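You operate a simulated robot arm through the tools that you are given. There is no shell and no other tool.

You are at the controls of a simulated two-armed robot. One attempt, no reset.

## Task
Test both bands on the teal meter and put the one that reads 1.0 Mohm in the green tray.
Fine: the blue and the orange band on the low wall shelf; dial on OHM; plug in one band at a time and set each plug down again where it stood.

The check looks at the end state, three seconds after you hand in, the way a careful person would. Anything else that was tipped, shoved, dropped, spilled or broken makes it a failure.

## Robot
Two 7-joint arms with fingered hands on one trunk that stands fixed in place. Base frame: the origin is at the foot of the trunk, x ahead of it, y to its left, z up. Readings come in m, degrees, newtons and seconds.
The left shoulder is at [0.05, 0.214, 0.869], the right one opposite. With the tool pointing down near the work surface each hand reaches from about 0.28 to 0.86 m from the base axis, measured 20 degrees to its own side. Payload 3 kg a hand.
The tool frame of a hand sits at the grasp point between the pads (the TCP): z along the fingers, y along the line on which they close. The tips reach 0.026 m beyond it. Largest opening 0.132 m; the body of the gripper starts 0.073 m behind the TCP. The gripper is a hand of 3 fingers: y runs from the thumb to the fingers, the wrist lies at [0, 0, -0.229] in the tool frame, and closing takes about 1.5 s.
Orientation is that of the tool frame in the base frame, as [roll, pitch, yaw] about the fixed x, y, z axes, in that order (R = Rz(yaw) Ry(pitch) Rx(roll)). With the fingers straight down and closing along the base's y, the tool's x points along the base's -x, its y along +y and its z along -z.

## Interface
- The arms move only by the tool nudge_tool. It takes "left_targets", "right_targets" or both (then of equal length, played together; a hand with none holds still); each is a list of rows, each a list of 2 entries, a list of its own where there are three numbers: the shift along the base's x, y, z in cm, then the turn, a rotation vector about the base's x, y, z in degrees. In form: [[[x, y, z], [ax, ay, az]], ...]. A call has 1 to 20 rows; each row is the pose to reach, as a shift and turn from the pose commanded when the call began. "left_grip" and "right_grip" are, for a hand that has rows, the finger opening in cm, from 0 to 13.2, set as the call begins (left out, the last holds). A row lasts 0.2 s, in which the tool goes at most 0.05 m and 8.6 degrees; a call with a longer step from one row to the next is refused whole, and so is a gripper value outside its range. A pose out of reach is approached as far as the arm can. The call stops where the force on the tool passes 40 N (or 10 N more than at its start, if that is more) or the arm is blocked; 0.2 s more then pass. Each finger travels about 0.072 m/s and halts on what it meets, pressing with about 24 N; the grip force reading is that of the motor and also rises with nothing between the fingers. The clock runs only during rows and for 0.2 s after the last one: add rows that repeat a pose to give the fingers time. The reply holds the time, the measured pose of the TCP, the force on the tool along the base axes, the opening and the grip force, in the units named above and with some noise, with the torque about the TCP (base axes, N m) and any sound that the robot's microphone picked up, and new pictures: "show" is both (left out), scene, wrist or none (wrist: the cameras of the hands that moved).
- Cameras (640 x 400 px; columns grow to the right, rows downward): "scene" is now at [0.0369, -0.0118, 1.51]; the picture's right is [-0.15, -0.99, 0.00], its down [-0.55, 0.08, -0.83] and it looks along [0.82, -0.12, -0.56] (base axes); focal length 373 px, centre (320, 200). "left" rides on the left gripper at [-0.062, 0.003, -0.092] in its tool frame; the picture's right is [-0.05, -1.00, 0.00], its down [0.83, -0.04, -0.56] and it looks along [0.55, -0.03, 0.83] (tool axes); focal length 230 px, centre (320, 200). "right" rides on the right gripper at [0.062, 0.003, -0.092] in its tool frame; the picture's right is [-0.05, 1.00, 0.00], its down [-0.83, -0.04, -0.56] and it looks along [-0.55, -0.03, 0.83] (tool axes); focal length 230 px, centre (320, 200). There is no depth. A picture from a camera that has moved, and an enlarged one, comes with that camera's place and axes in the base frame and with its lens.
- set_fingers(finger1, finger2, thumb_bend, hand): sets how far each is bent, from 0 (flat) to 1 (curled in); at 0.3 the hand is open as for a grip, at 0.7 the pads meet at the TCP. One left out holds its place. A second passes; each finger stops where it meets its share of the squeeze, and holds until it gets a number again. A gripper value or a shape takes the hand back. It gives what a move gives, with no picture; readings hold the bend of each and the force on the fingers (four entries, about 0 where the hand has none), thumb and palm.
- grasp_type(shape, hand): the hand has 3 fingers and takes this shape, open, in about a second: jaw (thumb against the fingers, like two jaws); tri (thumb and two fingers); tip (a fingertip pinch); poke (one finger out to press); point (the index stretched); flat (the hand flat); cup (the hand cupped); fist (a fist). The gripper value then closes the fingers along that shape, each until it touches; the sizes above hold for jaw. It gives what a move gives, with no picture.
- aim_head(pan, tilt): turns the head with the scene camera to pan (to the left, within 86 degrees either way) and tilt (down, from -29 to 69), counted from straight ahead of the robot. It gives what a move gives, and a new picture of the scene camera.
- zoom(camera, box): a new picture of the part [left, top, right, bottom] of that camera's present view, enlarged. It takes no simulated time.
- close_job(): hands the job in; it is judged then, once.

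Nothing tells you positions but the pictures and the camera data. Unless the task says otherwise, let go and move clear before handing in.

The tools are called after "Call:" by a JSON object that holds its "name" and its "arguments". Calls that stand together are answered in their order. nudge_tool: Moves the arms, as the interface text tells. Its arguments: {"type":"object","properties":{"left_targets":{"type":"array","items":{"type":"array"}},"left_grip":{"type":"number"},"right_targets":{"type":"array","items":{"type":"array"}},"right_grip":{"type":"number"},"show":{"type":"string","enum":["both","scene","wrist","none"]}},"required":[]} The other tools are called the same way: grasp_type (shape, hand) gives the hand a shape; set_fingers (finger1, finger2, thumb_bend, hand) moves the fingers one by one; aim_head (pan, tilt) turns the head that bears the scene camera; zoom (camera, box) takes an enlarged picture of a part of a camera's view; close_job () hands the job in.

At the start:

```text
time_s: 0.0
left_eef_pos: [0.4088, 0.1526, 1.283]
left_tool_rot: [-180.0, 0.0, 180.0]
left_wrist_force: [0.0, -0.6, -0.6]
left_ft_torque: [-0.01, 0.0, 0.03]
left_grip_width: 0.1321
left_grip_force: 0.0
left_shape: jaw
left_bend: [0.3, 0.3, 0.3]
left_finger forces: [0.0, 0.1, 0.0, 0.1, 0.0, 0.1]
right_eef_pos: [0.4835, -0.2224, 1.1978]
right_tool_rot: [-179.9, 0.0, -180.0]
right_wrist_force: [-0.3, -0.6, -0.3]
right_ft_torque: [0.03, 0.02, 0.0]
right_grip_width: 0.1318
right_grip_force: 0.0
right_shape: jaw
right_bend: [0.3, 0.3, 0.3]
right_finger forces: [0.0, 0.0, 0.0, 0.1, 0.1, 0.0]
head pan, tilt: [-8.6, 34.0]
```

scene: 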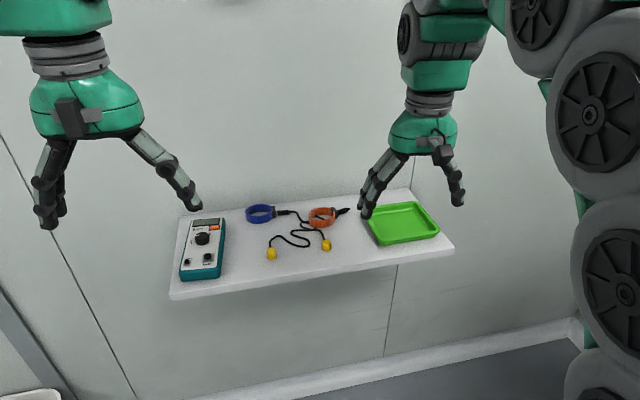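
right: 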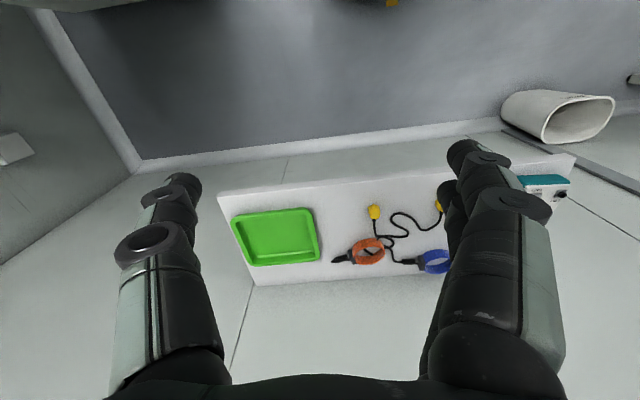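
left: 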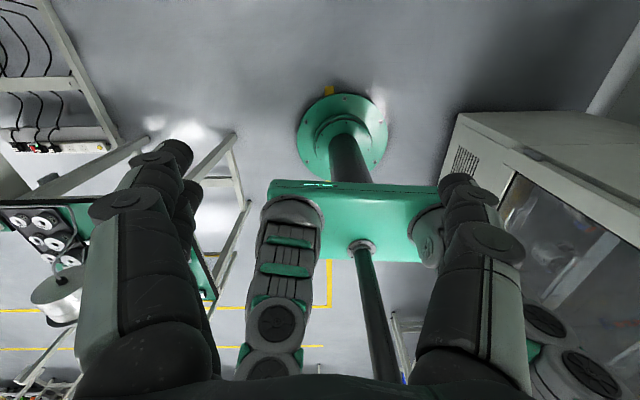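

I see a low wall shelf with the teal meter on the left, a blue and an orange band with leads ending in yellow plugs, and the green tray on the right. I will zoom in to read the details first.

Call:
{"name": "zoom", "arguments": {"camera": "scene", "box": [160, 180, 320, 300]}}

Call:
{"name": "zoom", "arguments": {"camera": "scene", "box": [230, 190, 370, 280]}}

Call:
{"name": "zoom", "arguments": {"camera": "scene", "box": [330, 170, 480, 280]}}

Call:
{"name": "zoom", "arguments": {"camera": "scene", "box": [170, 205, 240, 290]}}

Call:
{"name": "zoom", "arguments": {"camera": "right", "box": [200, 140, 460, 300]}}

```text
3.33 times, centred on (240, 240) of scene
camera zoom: at [0.0369, -0.0118, 1.51], right [-0.15, -0.99, 0.0], down [-0.55, 0.08, -0.83], along [0.82, -0.12, -0.56], focal length 1243 px, centre (587, 67)
```

zoom: 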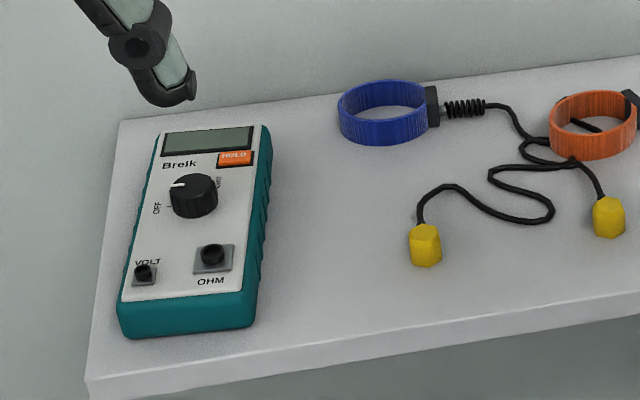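

```text
4.44 times, centred on (300, 235) of scene
camera zoom: at [0.0369, -0.0118, 1.51], right [-0.15, -0.99, 0.0], down [-0.55, 0.08, -0.83], along [0.82, -0.12, -0.56], focal length 1657 px, centre (409, 44)
```

zoom: 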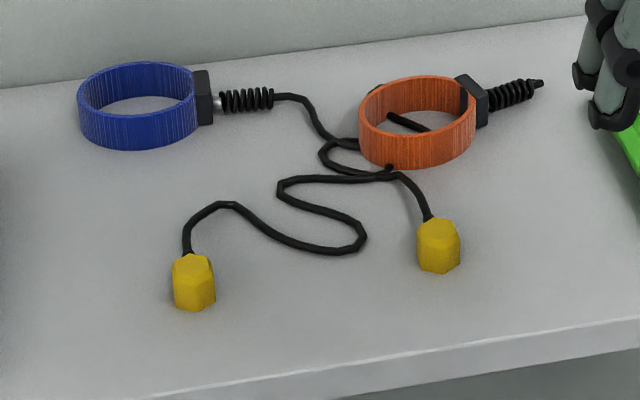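

```text
3.64 times, centred on (405, 225) of scene
camera zoom: at [0.0369, -0.0118, 1.51], right [-0.15, -0.99, 0.0], down [-0.55, 0.08, -0.83], along [0.82, -0.12, -0.56], focal length 1356 px, centre (11, 109)
```

zoom: 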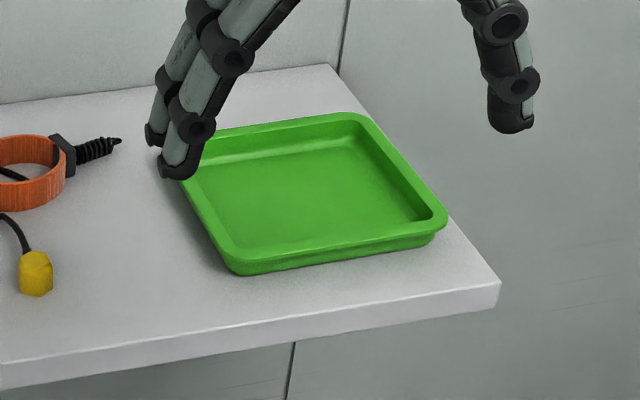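

```text
4.71 times, centred on (205, 248) of scene
camera zoom: at [0.0369, -0.0118, 1.51], right [-0.15, -0.99, 0.0], down [-0.55, 0.08, -0.83], along [0.82, -0.12, -0.56], focal length 1755 px, centre (861, -24)
```

zoom: 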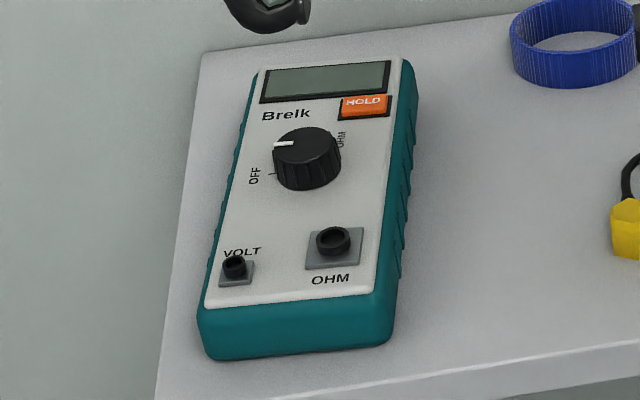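

```text
2.46 times, centred on (330, 220) of right
camera zoom: at [0.4231, -0.2192, 1.2894], right [0.05, 1.0, 0.0], down [0.83, -0.04, 0.56], along [0.55, -0.03, -0.83], focal length 566 px, centre (295, 151)
```

zoom: 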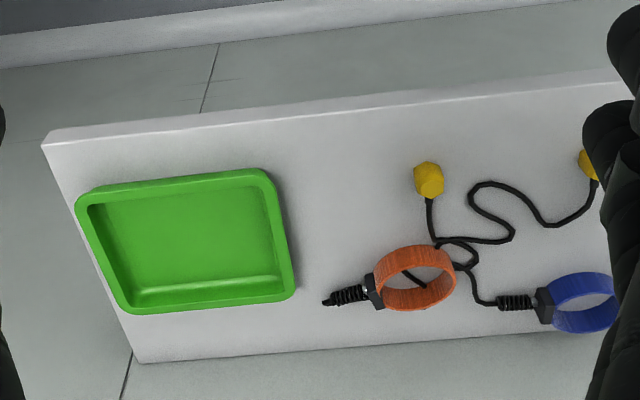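

The zooms render sharply, so I'll look closer at the plugs, the sockets, the dial and the bands before moving anything.

Call:
{"name": "zoom", "arguments": {"camera": "scene", "box": [260, 230, 292, 270]}}

Call:
{"name": "zoom", "arguments": {"camera": "scene", "box": [300, 195, 356, 260]}}

Call:
{"name": "zoom", "arguments": {"camera": "scene", "box": [180, 240, 224, 280]}}

Call:
{"name": "zoom", "arguments": {"camera": "scene", "box": [184, 212, 232, 252]}}

Call:
{"name": "zoom", "arguments": {"camera": "right", "box": [320, 190, 460, 280]}}

Call:
{"name": "zoom", "arguments": {"camera": "scene", "box": [240, 195, 320, 250]}}

```text
10.00 times, centred on (276, 250) of scene
camera zoom: at [0.0369, -0.0118, 1.51], right [-0.15, -0.99, 0.0], down [-0.55, 0.08, -0.83], along [0.82, -0.12, -0.56], focal length 3729 px, centre (760, -300)
```

zoom: 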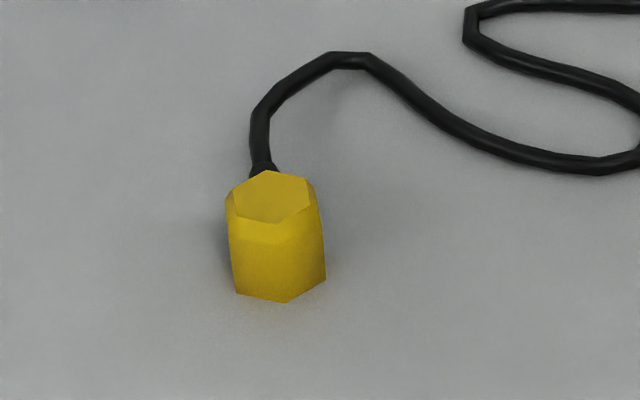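

```text
6.15 times, centred on (328, 228) of scene
camera zoom: at [0.0369, -0.0118, 1.51], right [-0.15, -0.99, 0.0], down [-0.55, 0.08, -0.83], along [0.82, -0.12, -0.56], focal length 2295 px, centre (271, 31)
```

zoom: 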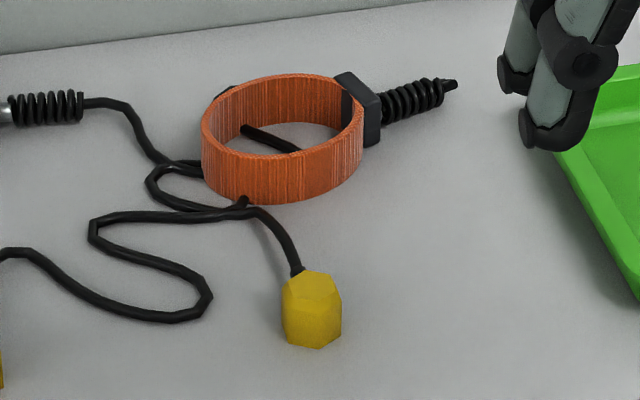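

```text
10.00 times, centred on (202, 260) of scene
camera zoom: at [0.0369, -0.0118, 1.51], right [-0.15, -0.99, 0.0], down [-0.55, 0.08, -0.83], along [0.82, -0.12, -0.56], focal length 3729 px, centre (1500, -400)
```

zoom: 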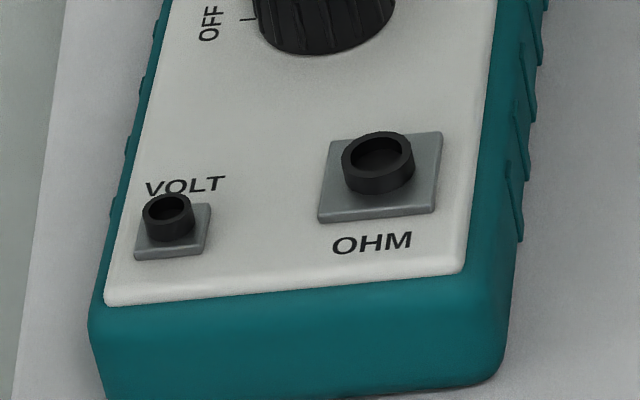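

```text
10.00 times, centred on (208, 232) of scene
camera zoom: at [0.0369, -0.0118, 1.51], right [-0.15, -0.99, 0.0], down [-0.55, 0.08, -0.83], along [0.82, -0.12, -0.56], focal length 3729 px, centre (1440, -120)
```

zoom: 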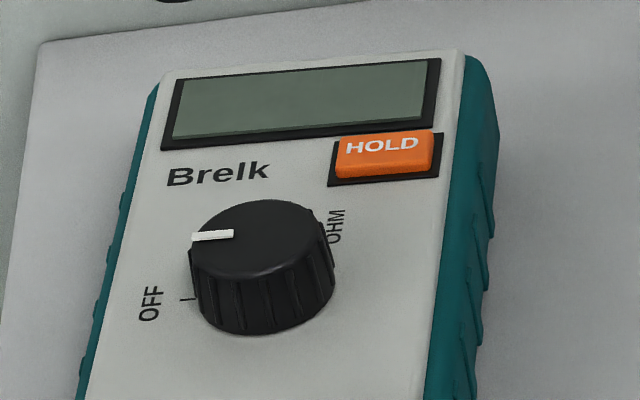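

```text
4.44 times, centred on (390, 235) of right
camera zoom: at [0.4231, -0.2192, 1.2894], right [0.05, 1.0, 0.0], down [0.83, -0.04, 0.56], along [0.55, -0.03, -0.83], focal length 1022 px, centre (9, 44)
```

zoom: 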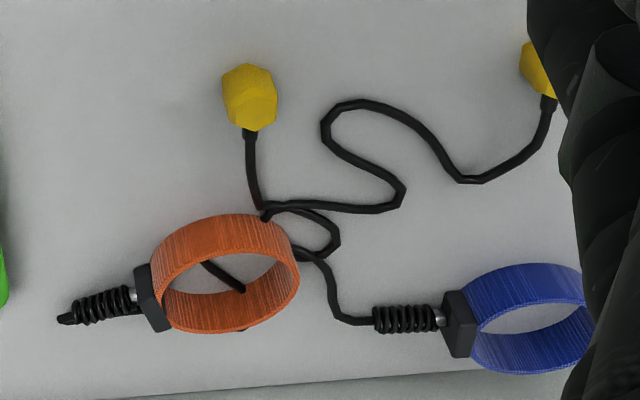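

```text
7.27 times, centred on (280, 222) of scene
camera zoom: at [0.0369, -0.0118, 1.51], right [-0.15, -0.99, 0.0], down [-0.55, 0.08, -0.83], along [0.82, -0.12, -0.56], focal length 2712 px, centre (611, 36)
```

zoom: 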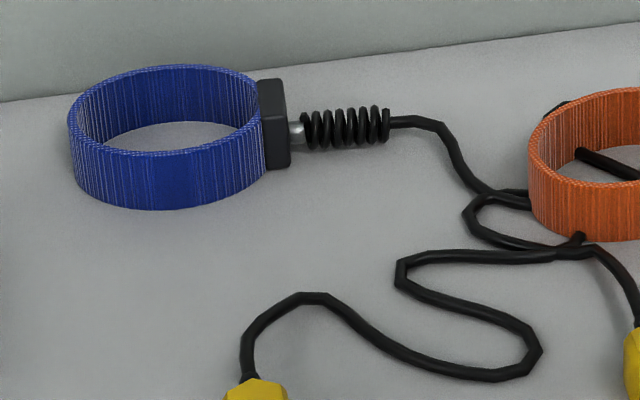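

Call:
{"name": "zoom", "arguments": {"camera": "right", "box": [326, 228, 398, 268]}}

Call:
{"name": "zoom", "arguments": {"camera": "scene", "box": [290, 200, 330, 245]}}

Call:
{"name": "zoom", "arguments": {"camera": "scene", "box": [310, 200, 360, 230]}}

Call:
{"name": "zoom", "arguments": {"camera": "right", "box": [440, 140, 600, 280]}}

```text
8.89 times, centred on (362, 248) of right
camera zoom: at [0.4231, -0.2192, 1.2894], right [0.05, 1.0, 0.0], down [0.83, -0.04, 0.56], along [0.55, -0.03, -0.83], focal length 2045 px, centre (-53, -227)
```

zoom: 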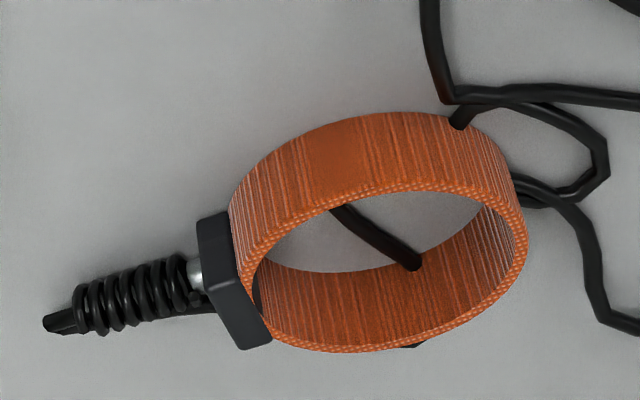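

```text
8.89 times, centred on (310, 222) of scene
camera zoom: at [0.0369, -0.0118, 1.51], right [-0.15, -0.99, 0.0], down [-0.55, 0.08, -0.83], along [0.82, -0.12, -0.56], focal length 3315 px, centre (409, 0)
```

zoom: 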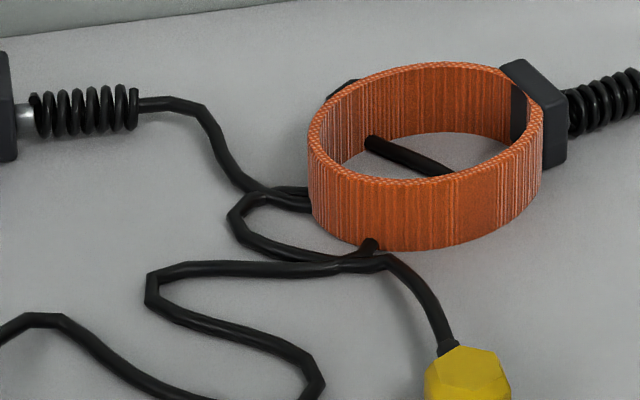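

```text
12.80 times, centred on (335, 215) of scene
camera zoom: at [0.0369, -0.0118, 1.51], right [-0.15, -0.99, 0.0], down [-0.55, 0.08, -0.83], along [0.82, -0.12, -0.56], focal length 4773 px, centre (128, 8)
```

zoom: 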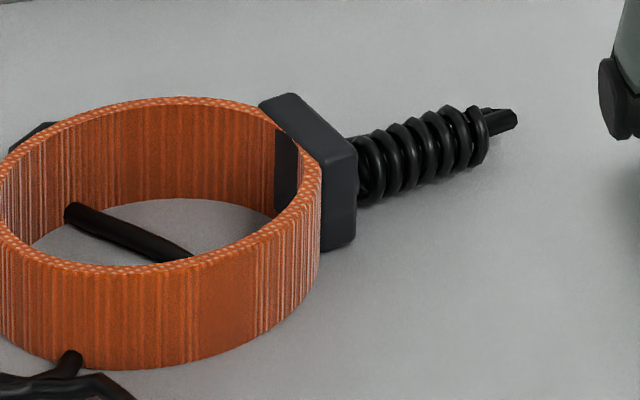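

```text
2.86 times, centred on (520, 210) of right
camera zoom: at [0.4231, -0.2192, 1.2894], right [0.05, 1.0, 0.0], down [0.83, -0.04, 0.56], along [0.55, -0.03, -0.83], focal length 657 px, centre (-251, 171)
```

zoom: 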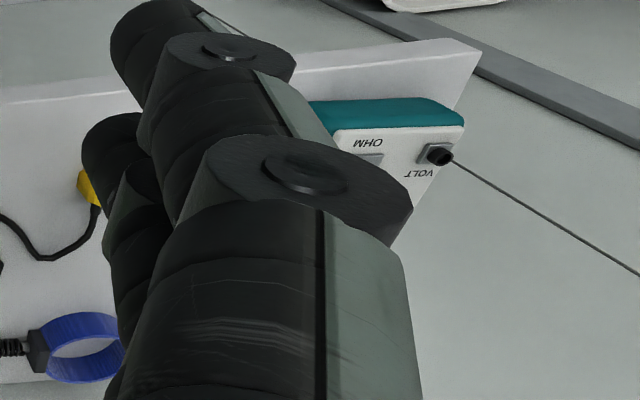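

The dial appears to be at OFF (marker at left), and the OHM socket is the larger one nearest the right front of the meter. I'll bring the left hand above and slightly in front of the meter to get a better view with its wrist camera.

Call:
{"name": "nudge_tool", "arguments": {"left_targets": [[[4, 0, -2], [0, 0, 0]], [[8, 0, -4], [0, 0, 0]], [[12, 0, -7], [0, 0, 0]], [[16, 0, -10], [0, 0, 0]], [[19, 0, -13], [0, 0, 0]], [[19, 0, -13], [0, 0, 0]]]}}

```text
time_s: 1.4
left_eef_pos: [0.5973, 0.1569, 1.1512]
left_tool_rot: [-180.0, -0.1, -180.0]
left_wrist_force: [0.2, 0.7, -0.6]
left_ft_torque: [0.01, 0.0, -0.04]
left_grip_width: 0.1321
left_grip_force: 0.1
left_shape: jaw
left_bend: [0.3, 0.3, 0.3]
left_finger forces: [0.1, 0.1, 0.1, 0.0, 0.0, 0.1]
right_eef_pos: [0.4838, -0.2235, 1.1975]
right_tool_rot: [-180.0, 0.1, -180.0]
right_wrist_force: [-0.4, -0.1, 0.5]
right_ft_torque: [0.0, 0.02, -0.01]
right_grip_width: 0.1321
right_grip_force: 0.1
right_shape: jaw
right_bend: [0.3, 0.3, 0.3]
right_finger forces: [0.0, 0.1, 0.1, 0.0, 0.0, 0.1]
head pan, tilt: [-8.6, 34.0]
camera left: at [0.658, 0.1591, 1.2428], right [0.05, -1.0, 0.0], down [-0.83, -0.04, 0.55], along [-0.55, -0.03, -0.83], focal length 230 px, centre (320, 200)
```

scene: 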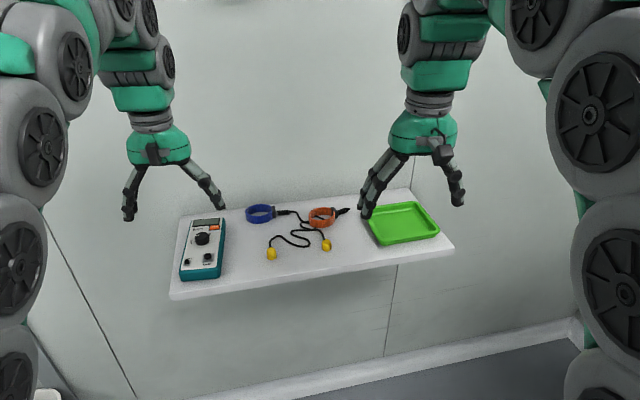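
left: 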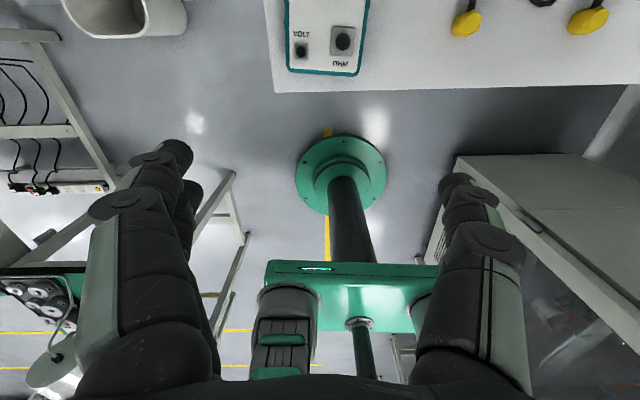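

The wrist camera sees the meter's lower edge; my triangulation puts the OHM socket near (0.664, 0.136). I'll move the left hand forward at the same height to see the dial and plugs from above.

Call:
{"name": "nudge_tool", "arguments": {"left_targets": [[[4, -1, 0], [0, 0, 0]], [[8, -2, 0], [0, 0, 0]], [[12, -3, 0], [0, 0, 0]], [[12, -3, 0], [0, 0, 0]]]}}

```text
time_s: 2.4
left_eef_pos: [0.6892, 0.1323, 1.1525]
left_tool_rot: [180.0, 0.0, 179.9]
left_wrist_force: [0.1, -0.4, 0.4]
left_ft_torque: [-0.02, -0.04, -0.01]
left_grip_width: 0.1319
left_grip_force: 0.0
left_shape: jaw
left_bend: [0.3, 0.3, 0.3]
left_finger forces: [0.0, 0.1, 0.0, 0.0, 0.0, 0.1]
left hand out of reach, approached as far as the arm can: row 3, 4
right_eef_pos: [0.485, -0.2224, 1.1974]
right_tool_rot: [180.0, 0.0, -179.9]
right_wrist_force: [0.8, -0.8, -0.1]
right_ft_torque: [0.01, -0.01, -0.04]
right_grip_width: 0.1319
right_grip_force: 0.1
right_shape: jaw
right_bend: [0.3, 0.3, 0.3]
right_finger forces: [0.0, 0.0, 0.1, 0.0, 0.0, 0.1]
head pan, tilt: [-8.6, 34.0]
camera left: at [0.7499, 0.1352, 1.244], right [0.05, -1.0, 0.0], down [-0.83, -0.04, 0.56], along [-0.55, -0.03, -0.83], focal length 230 px, centre (320, 200)
```

scene: 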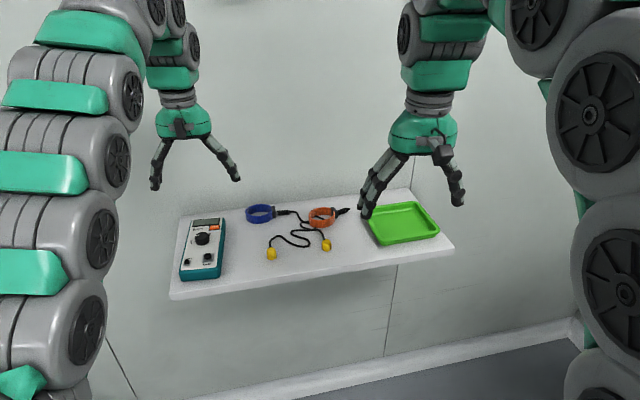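
left: 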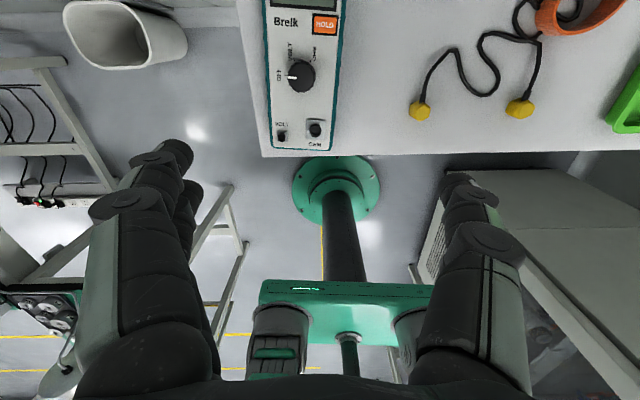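

Call:
{"name": "zoom", "arguments": {"camera": "left", "box": [256, 0, 356, 160]}}

Call:
{"name": "zoom", "arguments": {"camera": "left", "box": [265, 20, 335, 110]}}

Call:
{"name": "zoom", "arguments": {"camera": "left", "box": [400, 0, 640, 140]}}

Call:
{"name": "zoom", "arguments": {"camera": "left", "box": [265, 110, 335, 155]}}

```text
2.50 times, centred on (306, 80) of left
camera zoom: at [0.7499, 0.1352, 1.244], right [0.05, -1.0, 0.0], down [-0.83, -0.04, 0.56], along [-0.55, -0.03, -0.83], focal length 575 px, centre (355, 500)
```

zoom: 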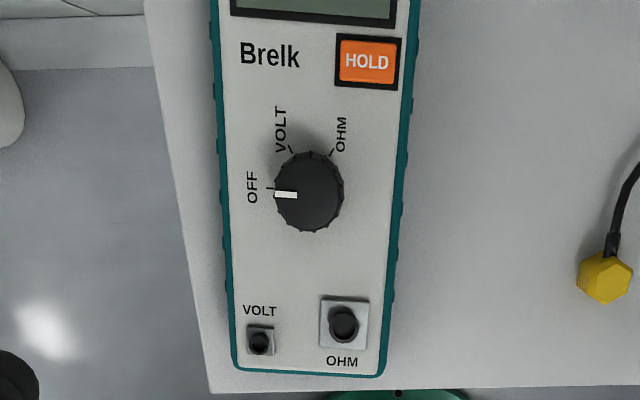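

```text
4.44 times, centred on (300, 65) of left
camera zoom: at [0.7499, 0.1352, 1.244], right [0.05, -1.0, 0.0], down [-0.83, -0.04, 0.56], along [-0.55, -0.03, -0.83], focal length 1022 px, centre (409, 800)
```

zoom: 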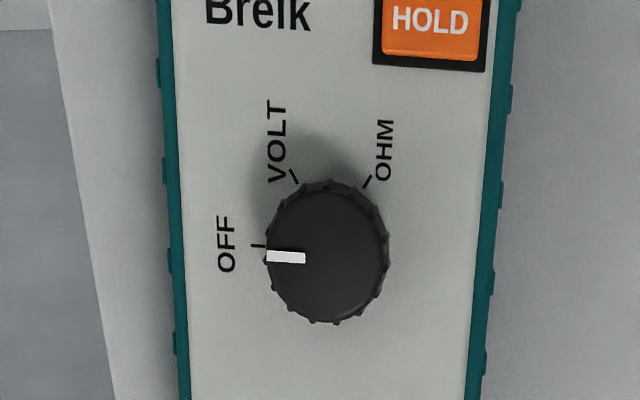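

```text
2.67 times, centred on (520, 70) of left
camera zoom: at [0.7499, 0.1352, 1.244], right [0.05, -1.0, 0.0], down [-0.83, -0.04, 0.56], along [-0.55, -0.03, -0.83], focal length 614 px, centre (-213, 547)
```

zoom: 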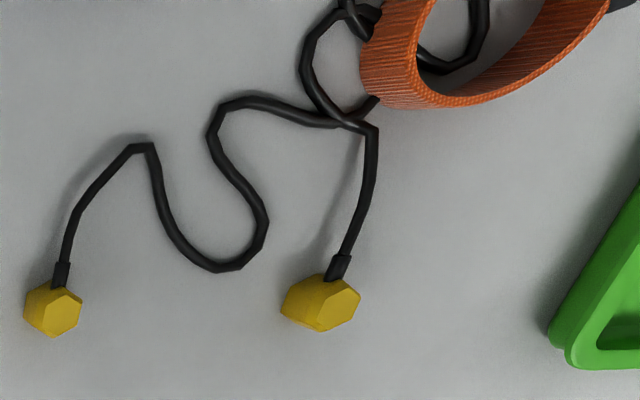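

```text
8.89 times, centred on (300, 132) of left
camera zoom: at [0.7499, 0.1352, 1.244], right [0.05, -1.0, 0.0], down [-0.83, -0.04, 0.56], along [-0.55, -0.03, -0.83], focal length 2045 px, centre (498, 800)
```

zoom: 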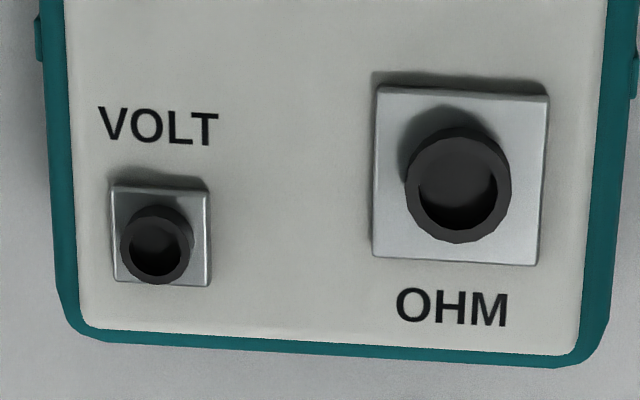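

The dial positions are OFF (9 o'clock), VOLT (11 o'clock) and OHM (1 o'clock), so the knob at about (0.723, 0.153, top z 0.972) needs about 120° clockwise; the plugs stand at (0.688, 0.002) and (0.699, -0.128). Next I lower the left hand over the knob, still well above it, and narrow the fingers.

Call:
{"name": "nudge_tool", "arguments": {"left_targets": [[[0.5, 0.6, -3], [0, 0, 0]], [[0.5, 1.6, -6], [0, 0, 0]], [[0.5, 2.6, -9], [0, 0, 0]], [[0.5, 2.6, -9], [0, 0, 0]], [[0.5, 2.6, -9], [0, 0, 0]]], "left_grip": 6}}

```text
time_s: 3.6
left_eef_pos: [0.6905, 0.1598, 1.0636]
left_tool_rot: [180.0, 0.0, -179.9]
left_wrist_force: [0.4, 0.1, -0.6]
left_ft_torque: [0.01, 0.0, 0.01]
left_grip_width: 0.0607
left_grip_force: 0.1
left_shape: jaw
left_bend: [0.73, 0.73, 0.7]
left_finger forces: [0.0, 0.0, 0.1, 0.0, 0.0, 0.0]
right_eef_pos: [0.4853, -0.2239, 1.1983]
right_tool_rot: [179.9, 0.0, 180.0]
right_wrist_force: [-0.1, 0.1, -0.6]
right_ft_torque: [-0.03, 0.02, 0.03]
right_grip_width: 0.1319
right_grip_force: 0.0
right_shape: jaw
right_bend: [0.3, 0.3, 0.3]
right_finger forces: [0.0, 0.0, 0.0, 0.0, 0.1, 0.0]
head pan, tilt: [-8.6, 34.0]
camera left: at [0.7514, 0.1623, 1.154], right [0.05, -1.0, 0.0], down [-0.83, -0.04, 0.56], along [-0.55, -0.03, -0.83], focal length 230 px, centre (320, 200)
```

scene: 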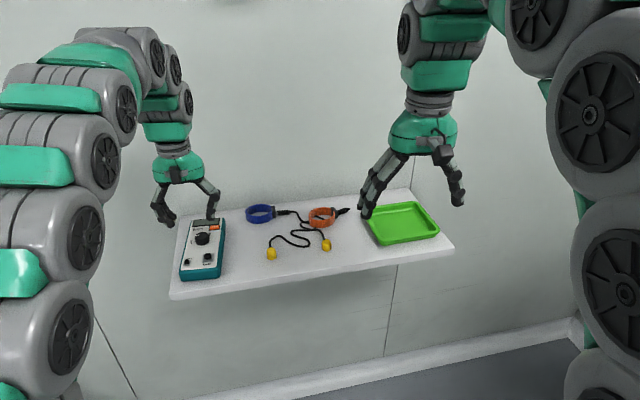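
left: 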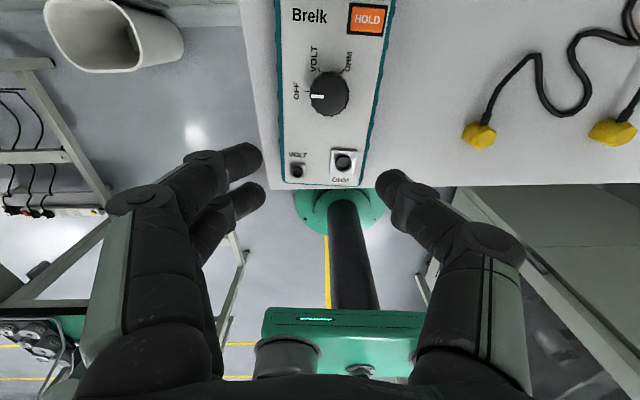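

The knob is just ahead of the hand; I'll shift over it while yawing the hand +60° so the later −120° turn stays centred, staying above the knob.

Call:
{"name": "nudge_tool", "arguments": {"left_targets": [[[1, -0.2, 0], [0, 0, 7.5]], [[2, -0.4, 0], [0, 0, 15]], [[3.2, -0.6, 0], [0, 0, 22.5]], [[3.2, -0.6, 0], [0, 0, 30]], [[3.2, -0.6, 0], [0, 0, 37.5]], [[3.2, -0.6, 0], [0, 0, 45]], [[3.2, -0.6, 0], [0, 0, 52.5]], [[3.2, -0.6, 0], [0, 0, 60]], [[3.2, -0.6, 0], [0, 0, 60]]]}}

```text
time_s: 5.6
left_eef_pos: [0.7237, 0.1506, 1.0646]
left_tool_rot: [-179.9, 0.1, -120.0]
left_wrist_force: [0.7, 0.2, -0.6]
left_ft_torque: [-0.01, 0.04, 0.02]
left_grip_width: 0.0609
left_grip_force: 0.1
left_shape: jaw
left_bend: [0.73, 0.73, 0.7]
left_finger forces: [0.0, 0.1, 0.0, 0.0, 0.1, 0.1]
right_eef_pos: [0.4849, -0.223, 1.1969]
right_tool_rot: [-179.9, 0.0, 180.0]
right_wrist_force: [-0.4, -0.5, -0.2]
right_ft_torque: [-0.01, 0.01, 0.01]
right_grip_width: 0.1317
right_grip_force: 0.0
right_shape: jaw
right_bend: [0.3, 0.3, 0.3]
right_finger forces: [0.1, 0.1, 0.0, 0.0, 0.0, 0.1]
head pan, tilt: [-8.6, 34.0]
camera left: at [0.7505, 0.2061, 1.1554], right [0.89, -0.45, 0.0], down [-0.38, -0.74, 0.56], along [-0.25, -0.5, -0.83], focal length 230 px, centre (320, 200)
```

scene: 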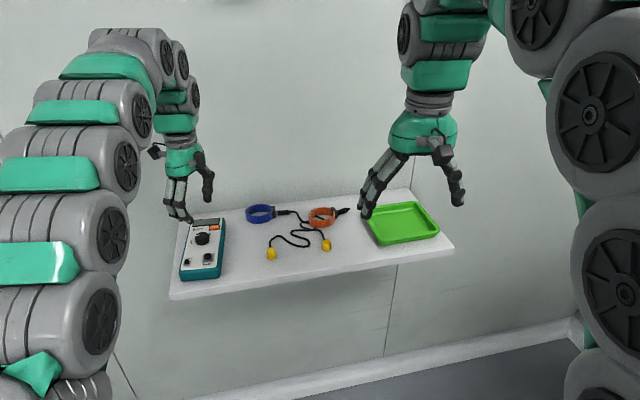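
left: 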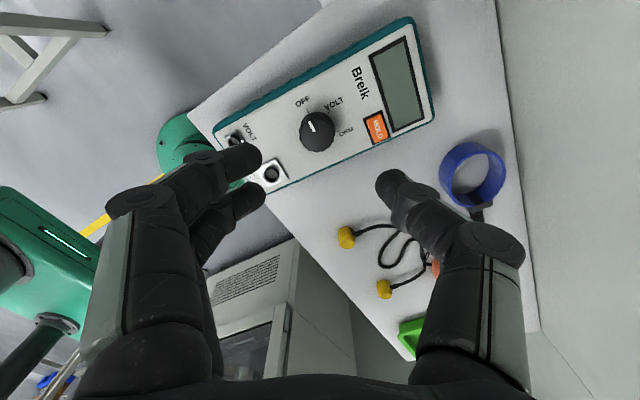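

Call:
{"name": "zoom", "arguments": {"camera": "left", "box": [280, 90, 360, 160]}}

Call:
{"name": "zoom", "arguments": {"camera": "left", "box": [180, 90, 460, 260]}}

Call:
{"name": "zoom", "arguments": {"camera": "scene", "box": [150, 130, 250, 290]}}

```text
5.71 times, centred on (320, 125) of left
camera zoom: at [0.7505, 0.2061, 1.1554], right [0.89, -0.45, 0.0], down [-0.38, -0.74, 0.56], along [-0.25, -0.5, -0.83], focal length 1315 px, centre (320, 629)
```

zoom: 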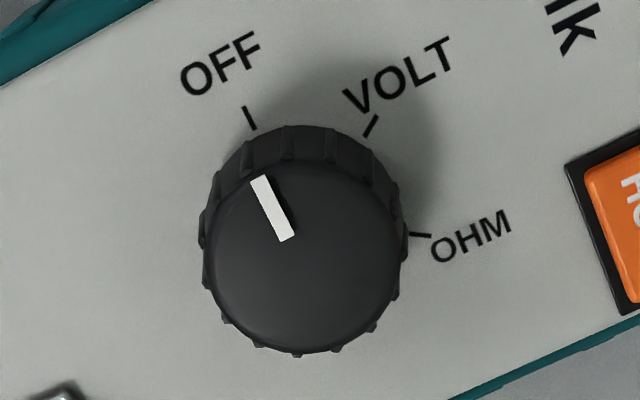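

```text
2.29 times, centred on (320, 175) of left
camera zoom: at [0.7505, 0.2061, 1.1554], right [0.89, -0.45, 0.0], down [-0.38, -0.74, 0.56], along [-0.25, -0.5, -0.83], focal length 526 px, centre (320, 257)
```

zoom: 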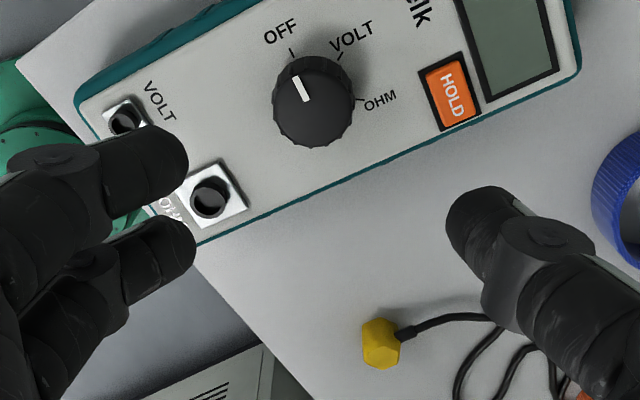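

```text
2.50 times, centred on (200, 210) of scene
camera zoom: at [0.0369, -0.0118, 1.51], right [-0.15, -0.99, 0.0], down [-0.55, 0.08, -0.83], along [0.82, -0.12, -0.56], focal length 932 px, centre (620, 175)
```

zoom: 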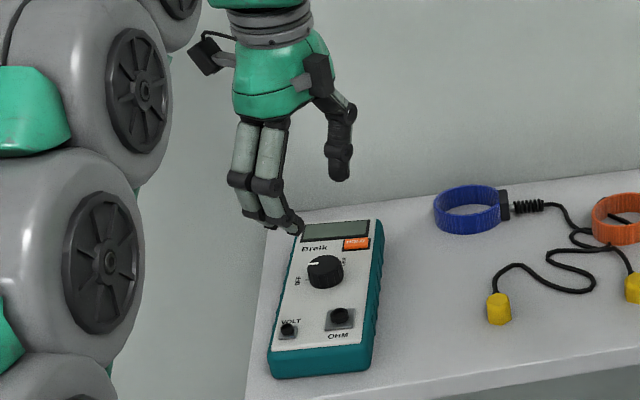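

The knob centre is confirmed near (0.7225, 0.154). I'll shift 3 mm in y and lower with the fingers at 5 cm to just above grip height, then check.

Call:
{"name": "nudge_tool", "arguments": {"left_targets": [[[0, 0.3, -1.5], [0, 0, 0]], [[0, 0.3, -3], [0, 0, 0]], [[0, 0.3, -4.5], [0, 0, 0]], [[0, 0.3, -6], [0, 0, 0]], [[0, 0.3, -6], [0, 0, 0]]], "left_grip": 5}}

Call:
{"name": "zoom", "arguments": {"camera": "scene", "box": [170, 180, 250, 290]}}

Call:
{"name": "zoom", "arguments": {"camera": "left", "box": [220, 110, 420, 240]}}

```text
time_s: 6.8
left_eef_pos: [0.7229, 0.155, 1.0039]
left_tool_rot: [-180.0, 0.1, -120.0]
left_wrist_force: [0.5, 0.3, 0.4]
left_ft_torque: [-0.02, 0.02, 0.0]
left_grip_width: 0.0506
left_grip_force: 0.1
left_shape: jaw
left_bend: [0.73, 0.73, 0.7]
left_finger forces: [0.0, 0.0, 0.0, 0.0, 0.1, 0.1]
right_eef_pos: [0.484, -0.2233, 1.1978]
right_tool_rot: [-179.9, -0.1, 180.0]
right_wrist_force: [0.5, 0.2, 0.0]
right_ft_torque: [-0.02, 0.02, 0.0]
right_grip_width: 0.1318
right_grip_force: 0.1
right_shape: jaw
right_bend: [0.3, 0.3, 0.3]
right_finger forces: [0.1, 0.0, 0.0, 0.0, 0.0, 0.0]
head pan, tilt: [-8.6, 34.0]
camera left: at [0.75, 0.2089, 1.095], right [0.89, -0.45, 0.0], down [-0.38, -0.74, 0.56], along [-0.25, -0.49, -0.83], focal length 230 px, centre (320, 200)
```

scene: 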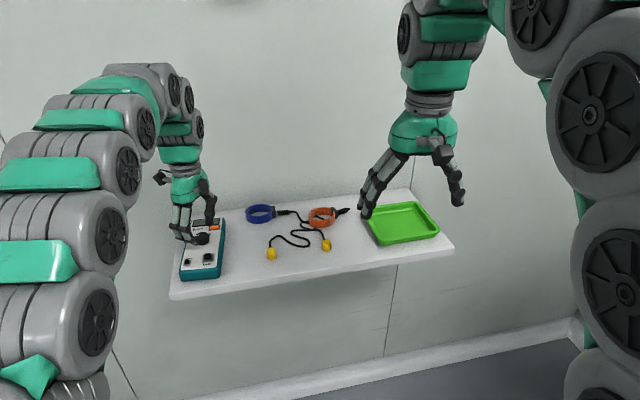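
left: 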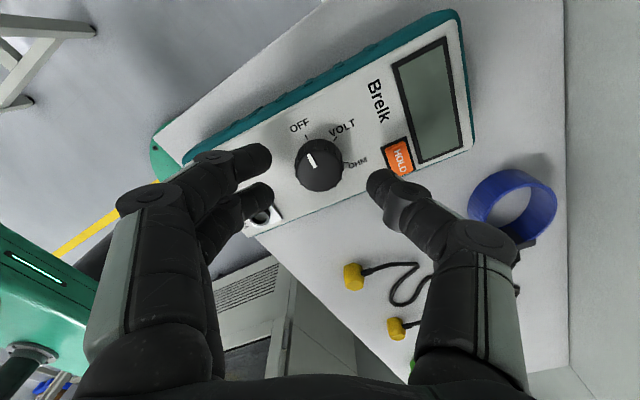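

```text
3.64 times, centred on (210, 235) of scene
camera zoom: at [0.0369, -0.0118, 1.51], right [-0.15, -0.99, 0.0], down [-0.55, 0.08, -0.83], along [0.82, -0.12, -0.56], focal length 1356 px, centre (720, 73)
```

zoom: 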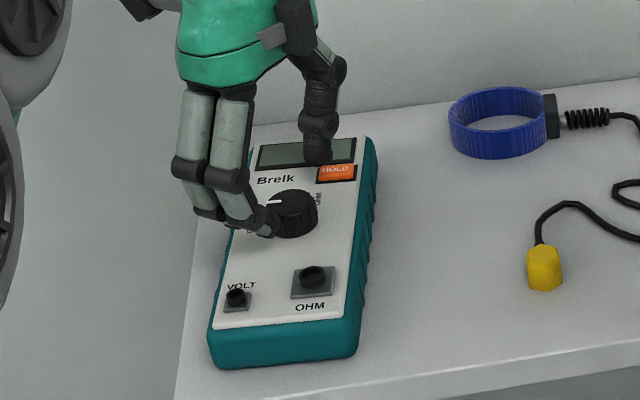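

```text
3.08 times, centred on (320, 175) of left
camera zoom: at [0.75, 0.2089, 1.095], right [0.89, -0.45, 0.0], down [-0.38, -0.74, 0.56], along [-0.25, -0.49, -0.83], focal length 708 px, centre (320, 277)
```

zoom: 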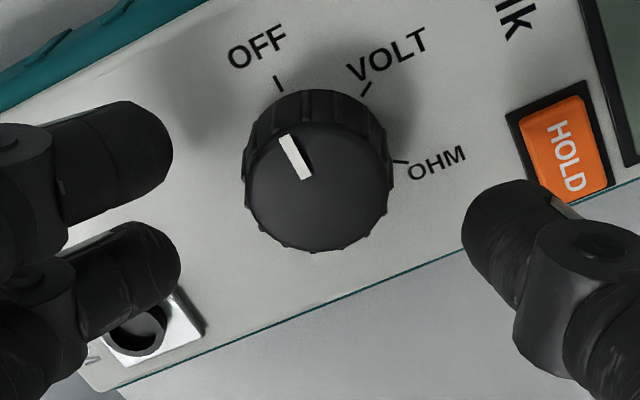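

The fingers straddle the knob nicely and centring is within ~1 mm. I'll lower another 1.5 cm and narrow to 4 cm.

Call:
{"name": "nudge_tool", "arguments": {"left_targets": [[[0, 0.1, -0.8], [0, 0, 0]], [[0, 0.1, -1.5], [0, 0, 0]], [[0, 0.1, -1.5], [0, 0, 0]]], "left_grip": 4}}

Call:
{"name": "zoom", "arguments": {"camera": "scene", "box": [180, 200, 230, 260]}}

Call:
{"name": "zoom", "arguments": {"camera": "left", "box": [220, 110, 420, 240]}}

```text
time_s: 7.6
left_eef_pos: [0.7222, 0.1541, 0.989]
left_tool_rot: [179.9, 0.0, -120.0]
left_wrist_force: [0.6, 0.0, -0.1]
left_ft_torque: [0.02, -0.02, -0.02]
left_grip_width: 0.0405
left_grip_force: 0.1
left_shape: jaw
left_bend: [0.73, 0.73, 0.7]
left_finger forces: [0.0, 0.0, 0.1, 0.0, 0.1, 0.0]
right_eef_pos: [0.4843, -0.2232, 1.1972]
right_tool_rot: [-180.0, 0.1, -180.0]
right_wrist_force: [0.1, -0.4, 0.8]
right_ft_torque: [0.0, -0.01, 0.01]
right_grip_width: 0.1319
right_grip_force: 0.0
right_shape: jaw
right_bend: [0.3, 0.3, 0.3]
right_finger forces: [0.0, 0.1, 0.1, 0.1, 0.1, 0.1]
head pan, tilt: [-8.6, 34.0]
camera left: at [0.7499, 0.2098, 1.0792], right [0.89, -0.45, 0.0], down [-0.38, -0.74, 0.56], along [-0.25, -0.49, -0.83], focal length 230 px, centre (320, 200)
```

scene: 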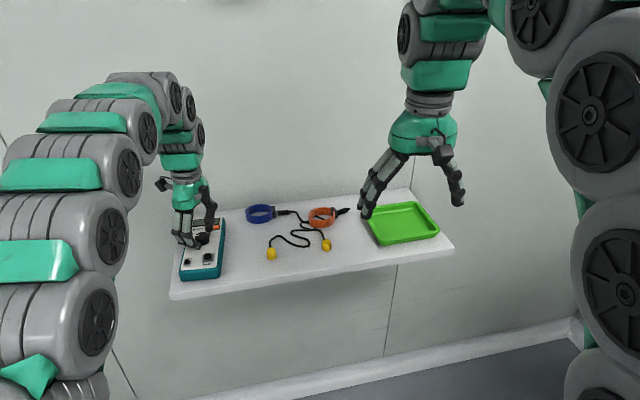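
left: 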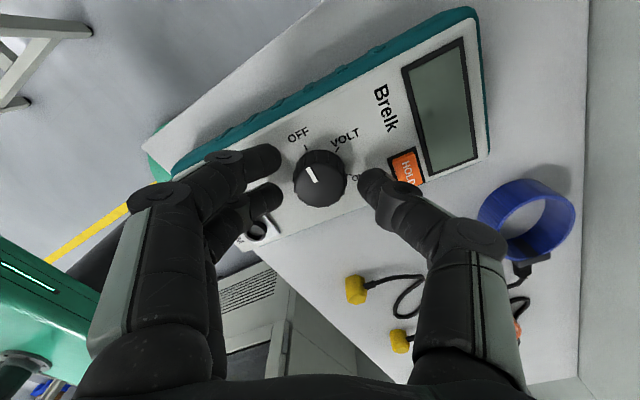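

```text
6.67 times, centred on (205, 230) of scene
camera zoom: at [0.0369, -0.0118, 1.51], right [-0.15, -0.99, 0.0], down [-0.55, 0.08, -0.83], along [0.82, -0.12, -0.56], focal length 2486 px, centre (1087, 0)
```

zoom: 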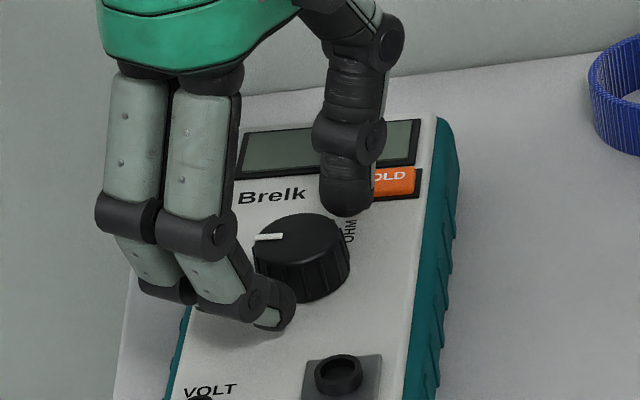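

```text
3.08 times, centred on (320, 175) of left
camera zoom: at [0.7499, 0.2098, 1.0792], right [0.89, -0.45, 0.0], down [-0.38, -0.74, 0.56], along [-0.25, -0.49, -0.83], focal length 708 px, centre (320, 277)
```

zoom: 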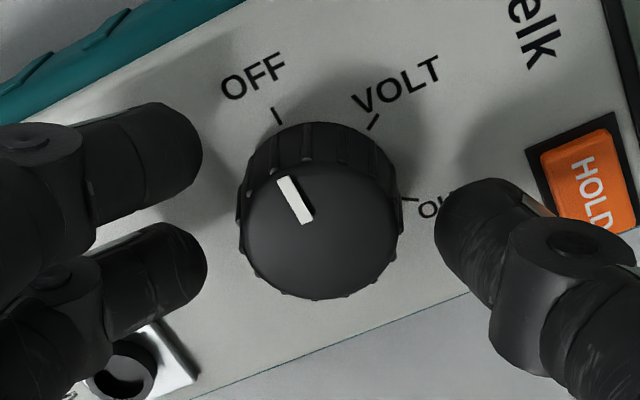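

Centring looks right (fingers and thumb equidistant from the knob). I'll go 5 mm lower and close gently on the knob.

Call:
{"name": "nudge_tool", "arguments": {"left_targets": [[[0, 0, -0.5], [0, 0, 0]], [[0, 0, -0.5], [0, 0, 0]]], "left_grip": 3.6, "show": "none"}}

Call:
{"name": "nudge_tool", "arguments": {"left_targets": [[[0, 0, 0], [0, 0, 0]], [[0, 0, 0], [0, 0, 0]], [[0, 0, 0], [0, 0, 0]]], "left_grip": 2.6, "show": "wrist"}}

Call:
{"name": "zoom", "arguments": {"camera": "scene", "box": [180, 200, 230, 260]}}

Call:
{"name": "zoom", "arguments": {"camera": "left", "box": [220, 110, 420, 240]}}

```text
time_s: 8.2
left_eef_pos: [0.7217, 0.1557, 0.9836]
left_tool_rot: [180.0, 0.0, -119.9]
left_wrist_force: [-1.3, -0.5, 3.1]
left_ft_torque: [0.02, 0.07, 0.03]
left_grip_width: 0.0364
left_grip_force: 0.1
left_shape: jaw
left_bend: [0.74, 0.74, 0.7]
left_finger forces: [1.3, 1.3, 0.0, 0.1, 0.0, 0.0]
right_eef_pos: [0.4852, -0.2232, 1.1976]
right_tool_rot: [179.9, 0.0, 180.0]
right_wrist_force: [0.3, -0.3, 0.4]
right_ft_torque: [0.01, 0.0, 0.01]
right_grip_width: 0.1317
right_grip_force: 0.0
right_shape: jaw
right_bend: [0.3, 0.3, 0.3]
right_finger forces: [0.0, 0.1, 0.0, 0.0, 0.0, 0.0]
head pan, tilt: [-8.6, 34.0]
```

```text
time_s: 9.0
left_eef_pos: [0.7216, 0.1549, 0.9836]
left_tool_rot: [-180.0, 0.0, -120.0]
left_wrist_force: [-0.3, 1.1, 5.0]
left_ft_torque: [0.05, 0.02, 0.0]
left_grip_width: 0.0275
left_grip_force: 0.0
left_shape: jaw
left_bend: [0.73, 0.73, 0.7]
left_finger forces: [1.1, 2.2, 0.1, 0.1, 2.2, 0.0]
right_eef_pos: [0.4852, -0.2228, 1.198]
right_tool_rot: [179.9, 0.0, -179.9]
right_wrist_force: [0.3, 0.7, 0.0]
right_ft_torque: [0.03, 0.0, 0.03]
right_grip_width: 0.1321
right_grip_force: 0.1
right_shape: jaw
right_bend: [0.3, 0.3, 0.3]
right_finger forces: [0.0, 0.1, 0.0, 0.0, 0.0, 0.0]
head pan, tilt: [-8.6, 34.0]
camera left: at [0.7495, 0.2103, 1.0744], right [0.89, -0.45, 0.0], down [-0.38, -0.74, 0.56], along [-0.25, -0.49, -0.83], focal length 230 px, centre (320, 200)
```

left: 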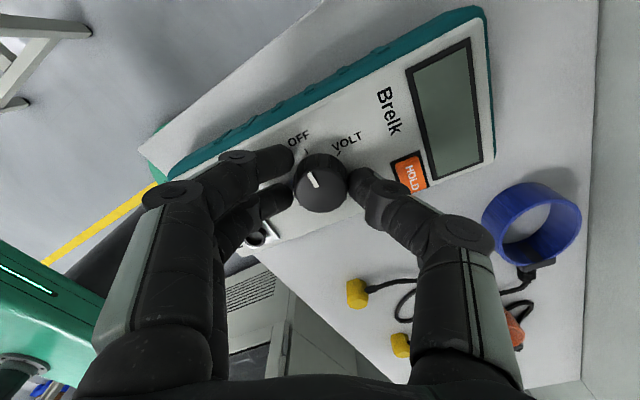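

```text
6.67 times, centred on (205, 230) of scene
camera zoom: at [0.0368, -0.0118, 1.51], right [-0.15, -0.99, 0.0], down [-0.55, 0.08, -0.83], along [0.82, -0.12, -0.56], focal length 2486 px, centre (1087, 0)
```

zoom: 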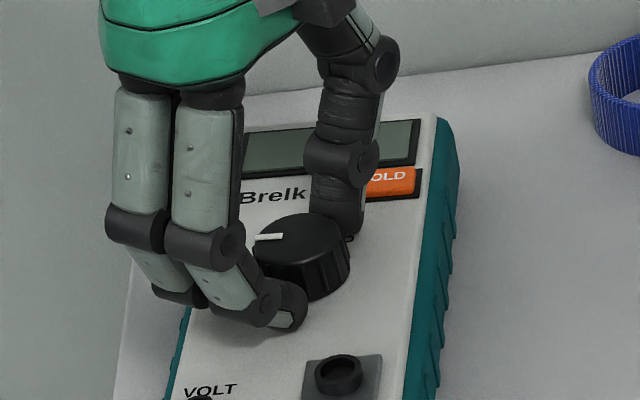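

```text
3.08 times, centred on (320, 175) of left
camera zoom: at [0.7495, 0.2103, 1.0744], right [0.89, -0.45, 0.0], down [-0.38, -0.74, 0.56], along [-0.25, -0.49, -0.83], focal length 708 px, centre (320, 277)
```

zoom: 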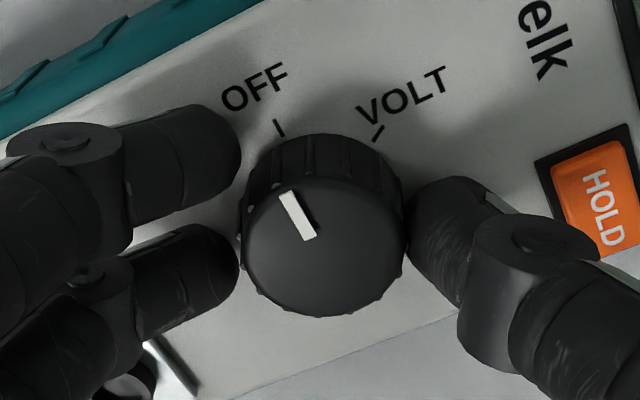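

The fingertips are touching the meter face lightly (about 5 N up), so I'll raise 3 mm, then close a bit firmer on the knob.

Call:
{"name": "nudge_tool", "arguments": {"left_targets": [[[0, 0, 0.3], [0, 0, 0]], [[0, 0, 0.3], [0, 0, 0]]], "left_grip": 2.6, "show": "none"}}

Call:
{"name": "nudge_tool", "arguments": {"left_targets": [[[0, 0, 0], [0, 0, 0]], [[0, 0, 0], [0, 0, 0]], [[0, 0, 0], [0, 0, 0]]], "left_grip": 2.0, "show": "none"}}

Call:
{"name": "zoom", "arguments": {"camera": "left", "box": [220, 110, 420, 240]}}

```text
time_s: 9.6
left_eef_pos: [0.7214, 0.1553, 0.9868]
left_tool_rot: [-180.0, -0.1, -120.0]
left_wrist_force: [0.2, -0.3, 0.4]
left_ft_torque: [0.02, 0.03, 0.02]
left_grip_width: 0.0266
left_grip_force: 0.0
left_shape: jaw
left_bend: [0.73, 0.73, 0.7]
left_finger forces: [0.1, 0.1, 0.0, 0.1, 0.5, 0.1]
right_eef_pos: [0.4841, -0.2235, 1.198]
right_tool_rot: [-180.0, 0.0, -179.9]
right_wrist_force: [-1.1, 0.9, 0.2]
right_ft_torque: [0.04, 0.01, 0.0]
right_grip_width: 0.1318
right_grip_force: 0.1
right_shape: jaw
right_bend: [0.3, 0.3, 0.3]
right_finger forces: [0.1, 0.2, 0.0, 0.0, 0.1, 0.0]
head pan, tilt: [-8.6, 34.0]
```

```text
time_s: 10.4
left_eef_pos: [0.7232, 0.1557, 0.9864]
left_tool_rot: [-179.9, 0.0, -120.0]
left_wrist_force: [0.6, -0.3, -1.5]
left_ft_torque: [0.02, 0.0, 0.01]
left_grip_width: 0.0187
left_grip_force: 24.0
left_shape: jaw
left_bend: [0.72, 0.73, 0.7]
left_finger forces: [9.0, 11.4, 0.0, 0.1, 21.5, 0.0]
right_eef_pos: [0.4842, -0.2233, 1.1988]
right_tool_rot: [180.0, 0.0, 180.0]
right_wrist_force: [-0.4, -0.6, 0.2]
right_ft_torque: [0.0, -0.04, 0.0]
right_grip_width: 0.1317
right_grip_force: 0.0
right_shape: jaw
right_bend: [0.3, 0.3, 0.3]
right_finger forces: [0.0, 0.0, 0.0, 0.1, 0.0, 0.1]
head pan, tilt: [-8.6, 34.0]
```

```text
3.08 times, centred on (320, 175) of left
camera zoom: at [0.7501, 0.2107, 1.0777], right [0.89, -0.45, 0.0], down [-0.38, -0.74, 0.56], along [-0.25, -0.49, -0.83], focal length 708 px, centre (320, 277)
```

zoom: 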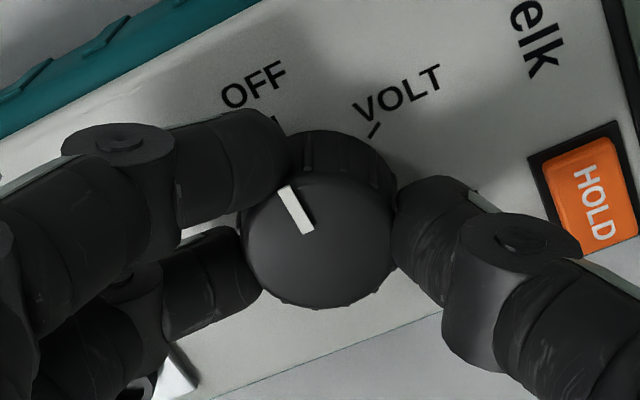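

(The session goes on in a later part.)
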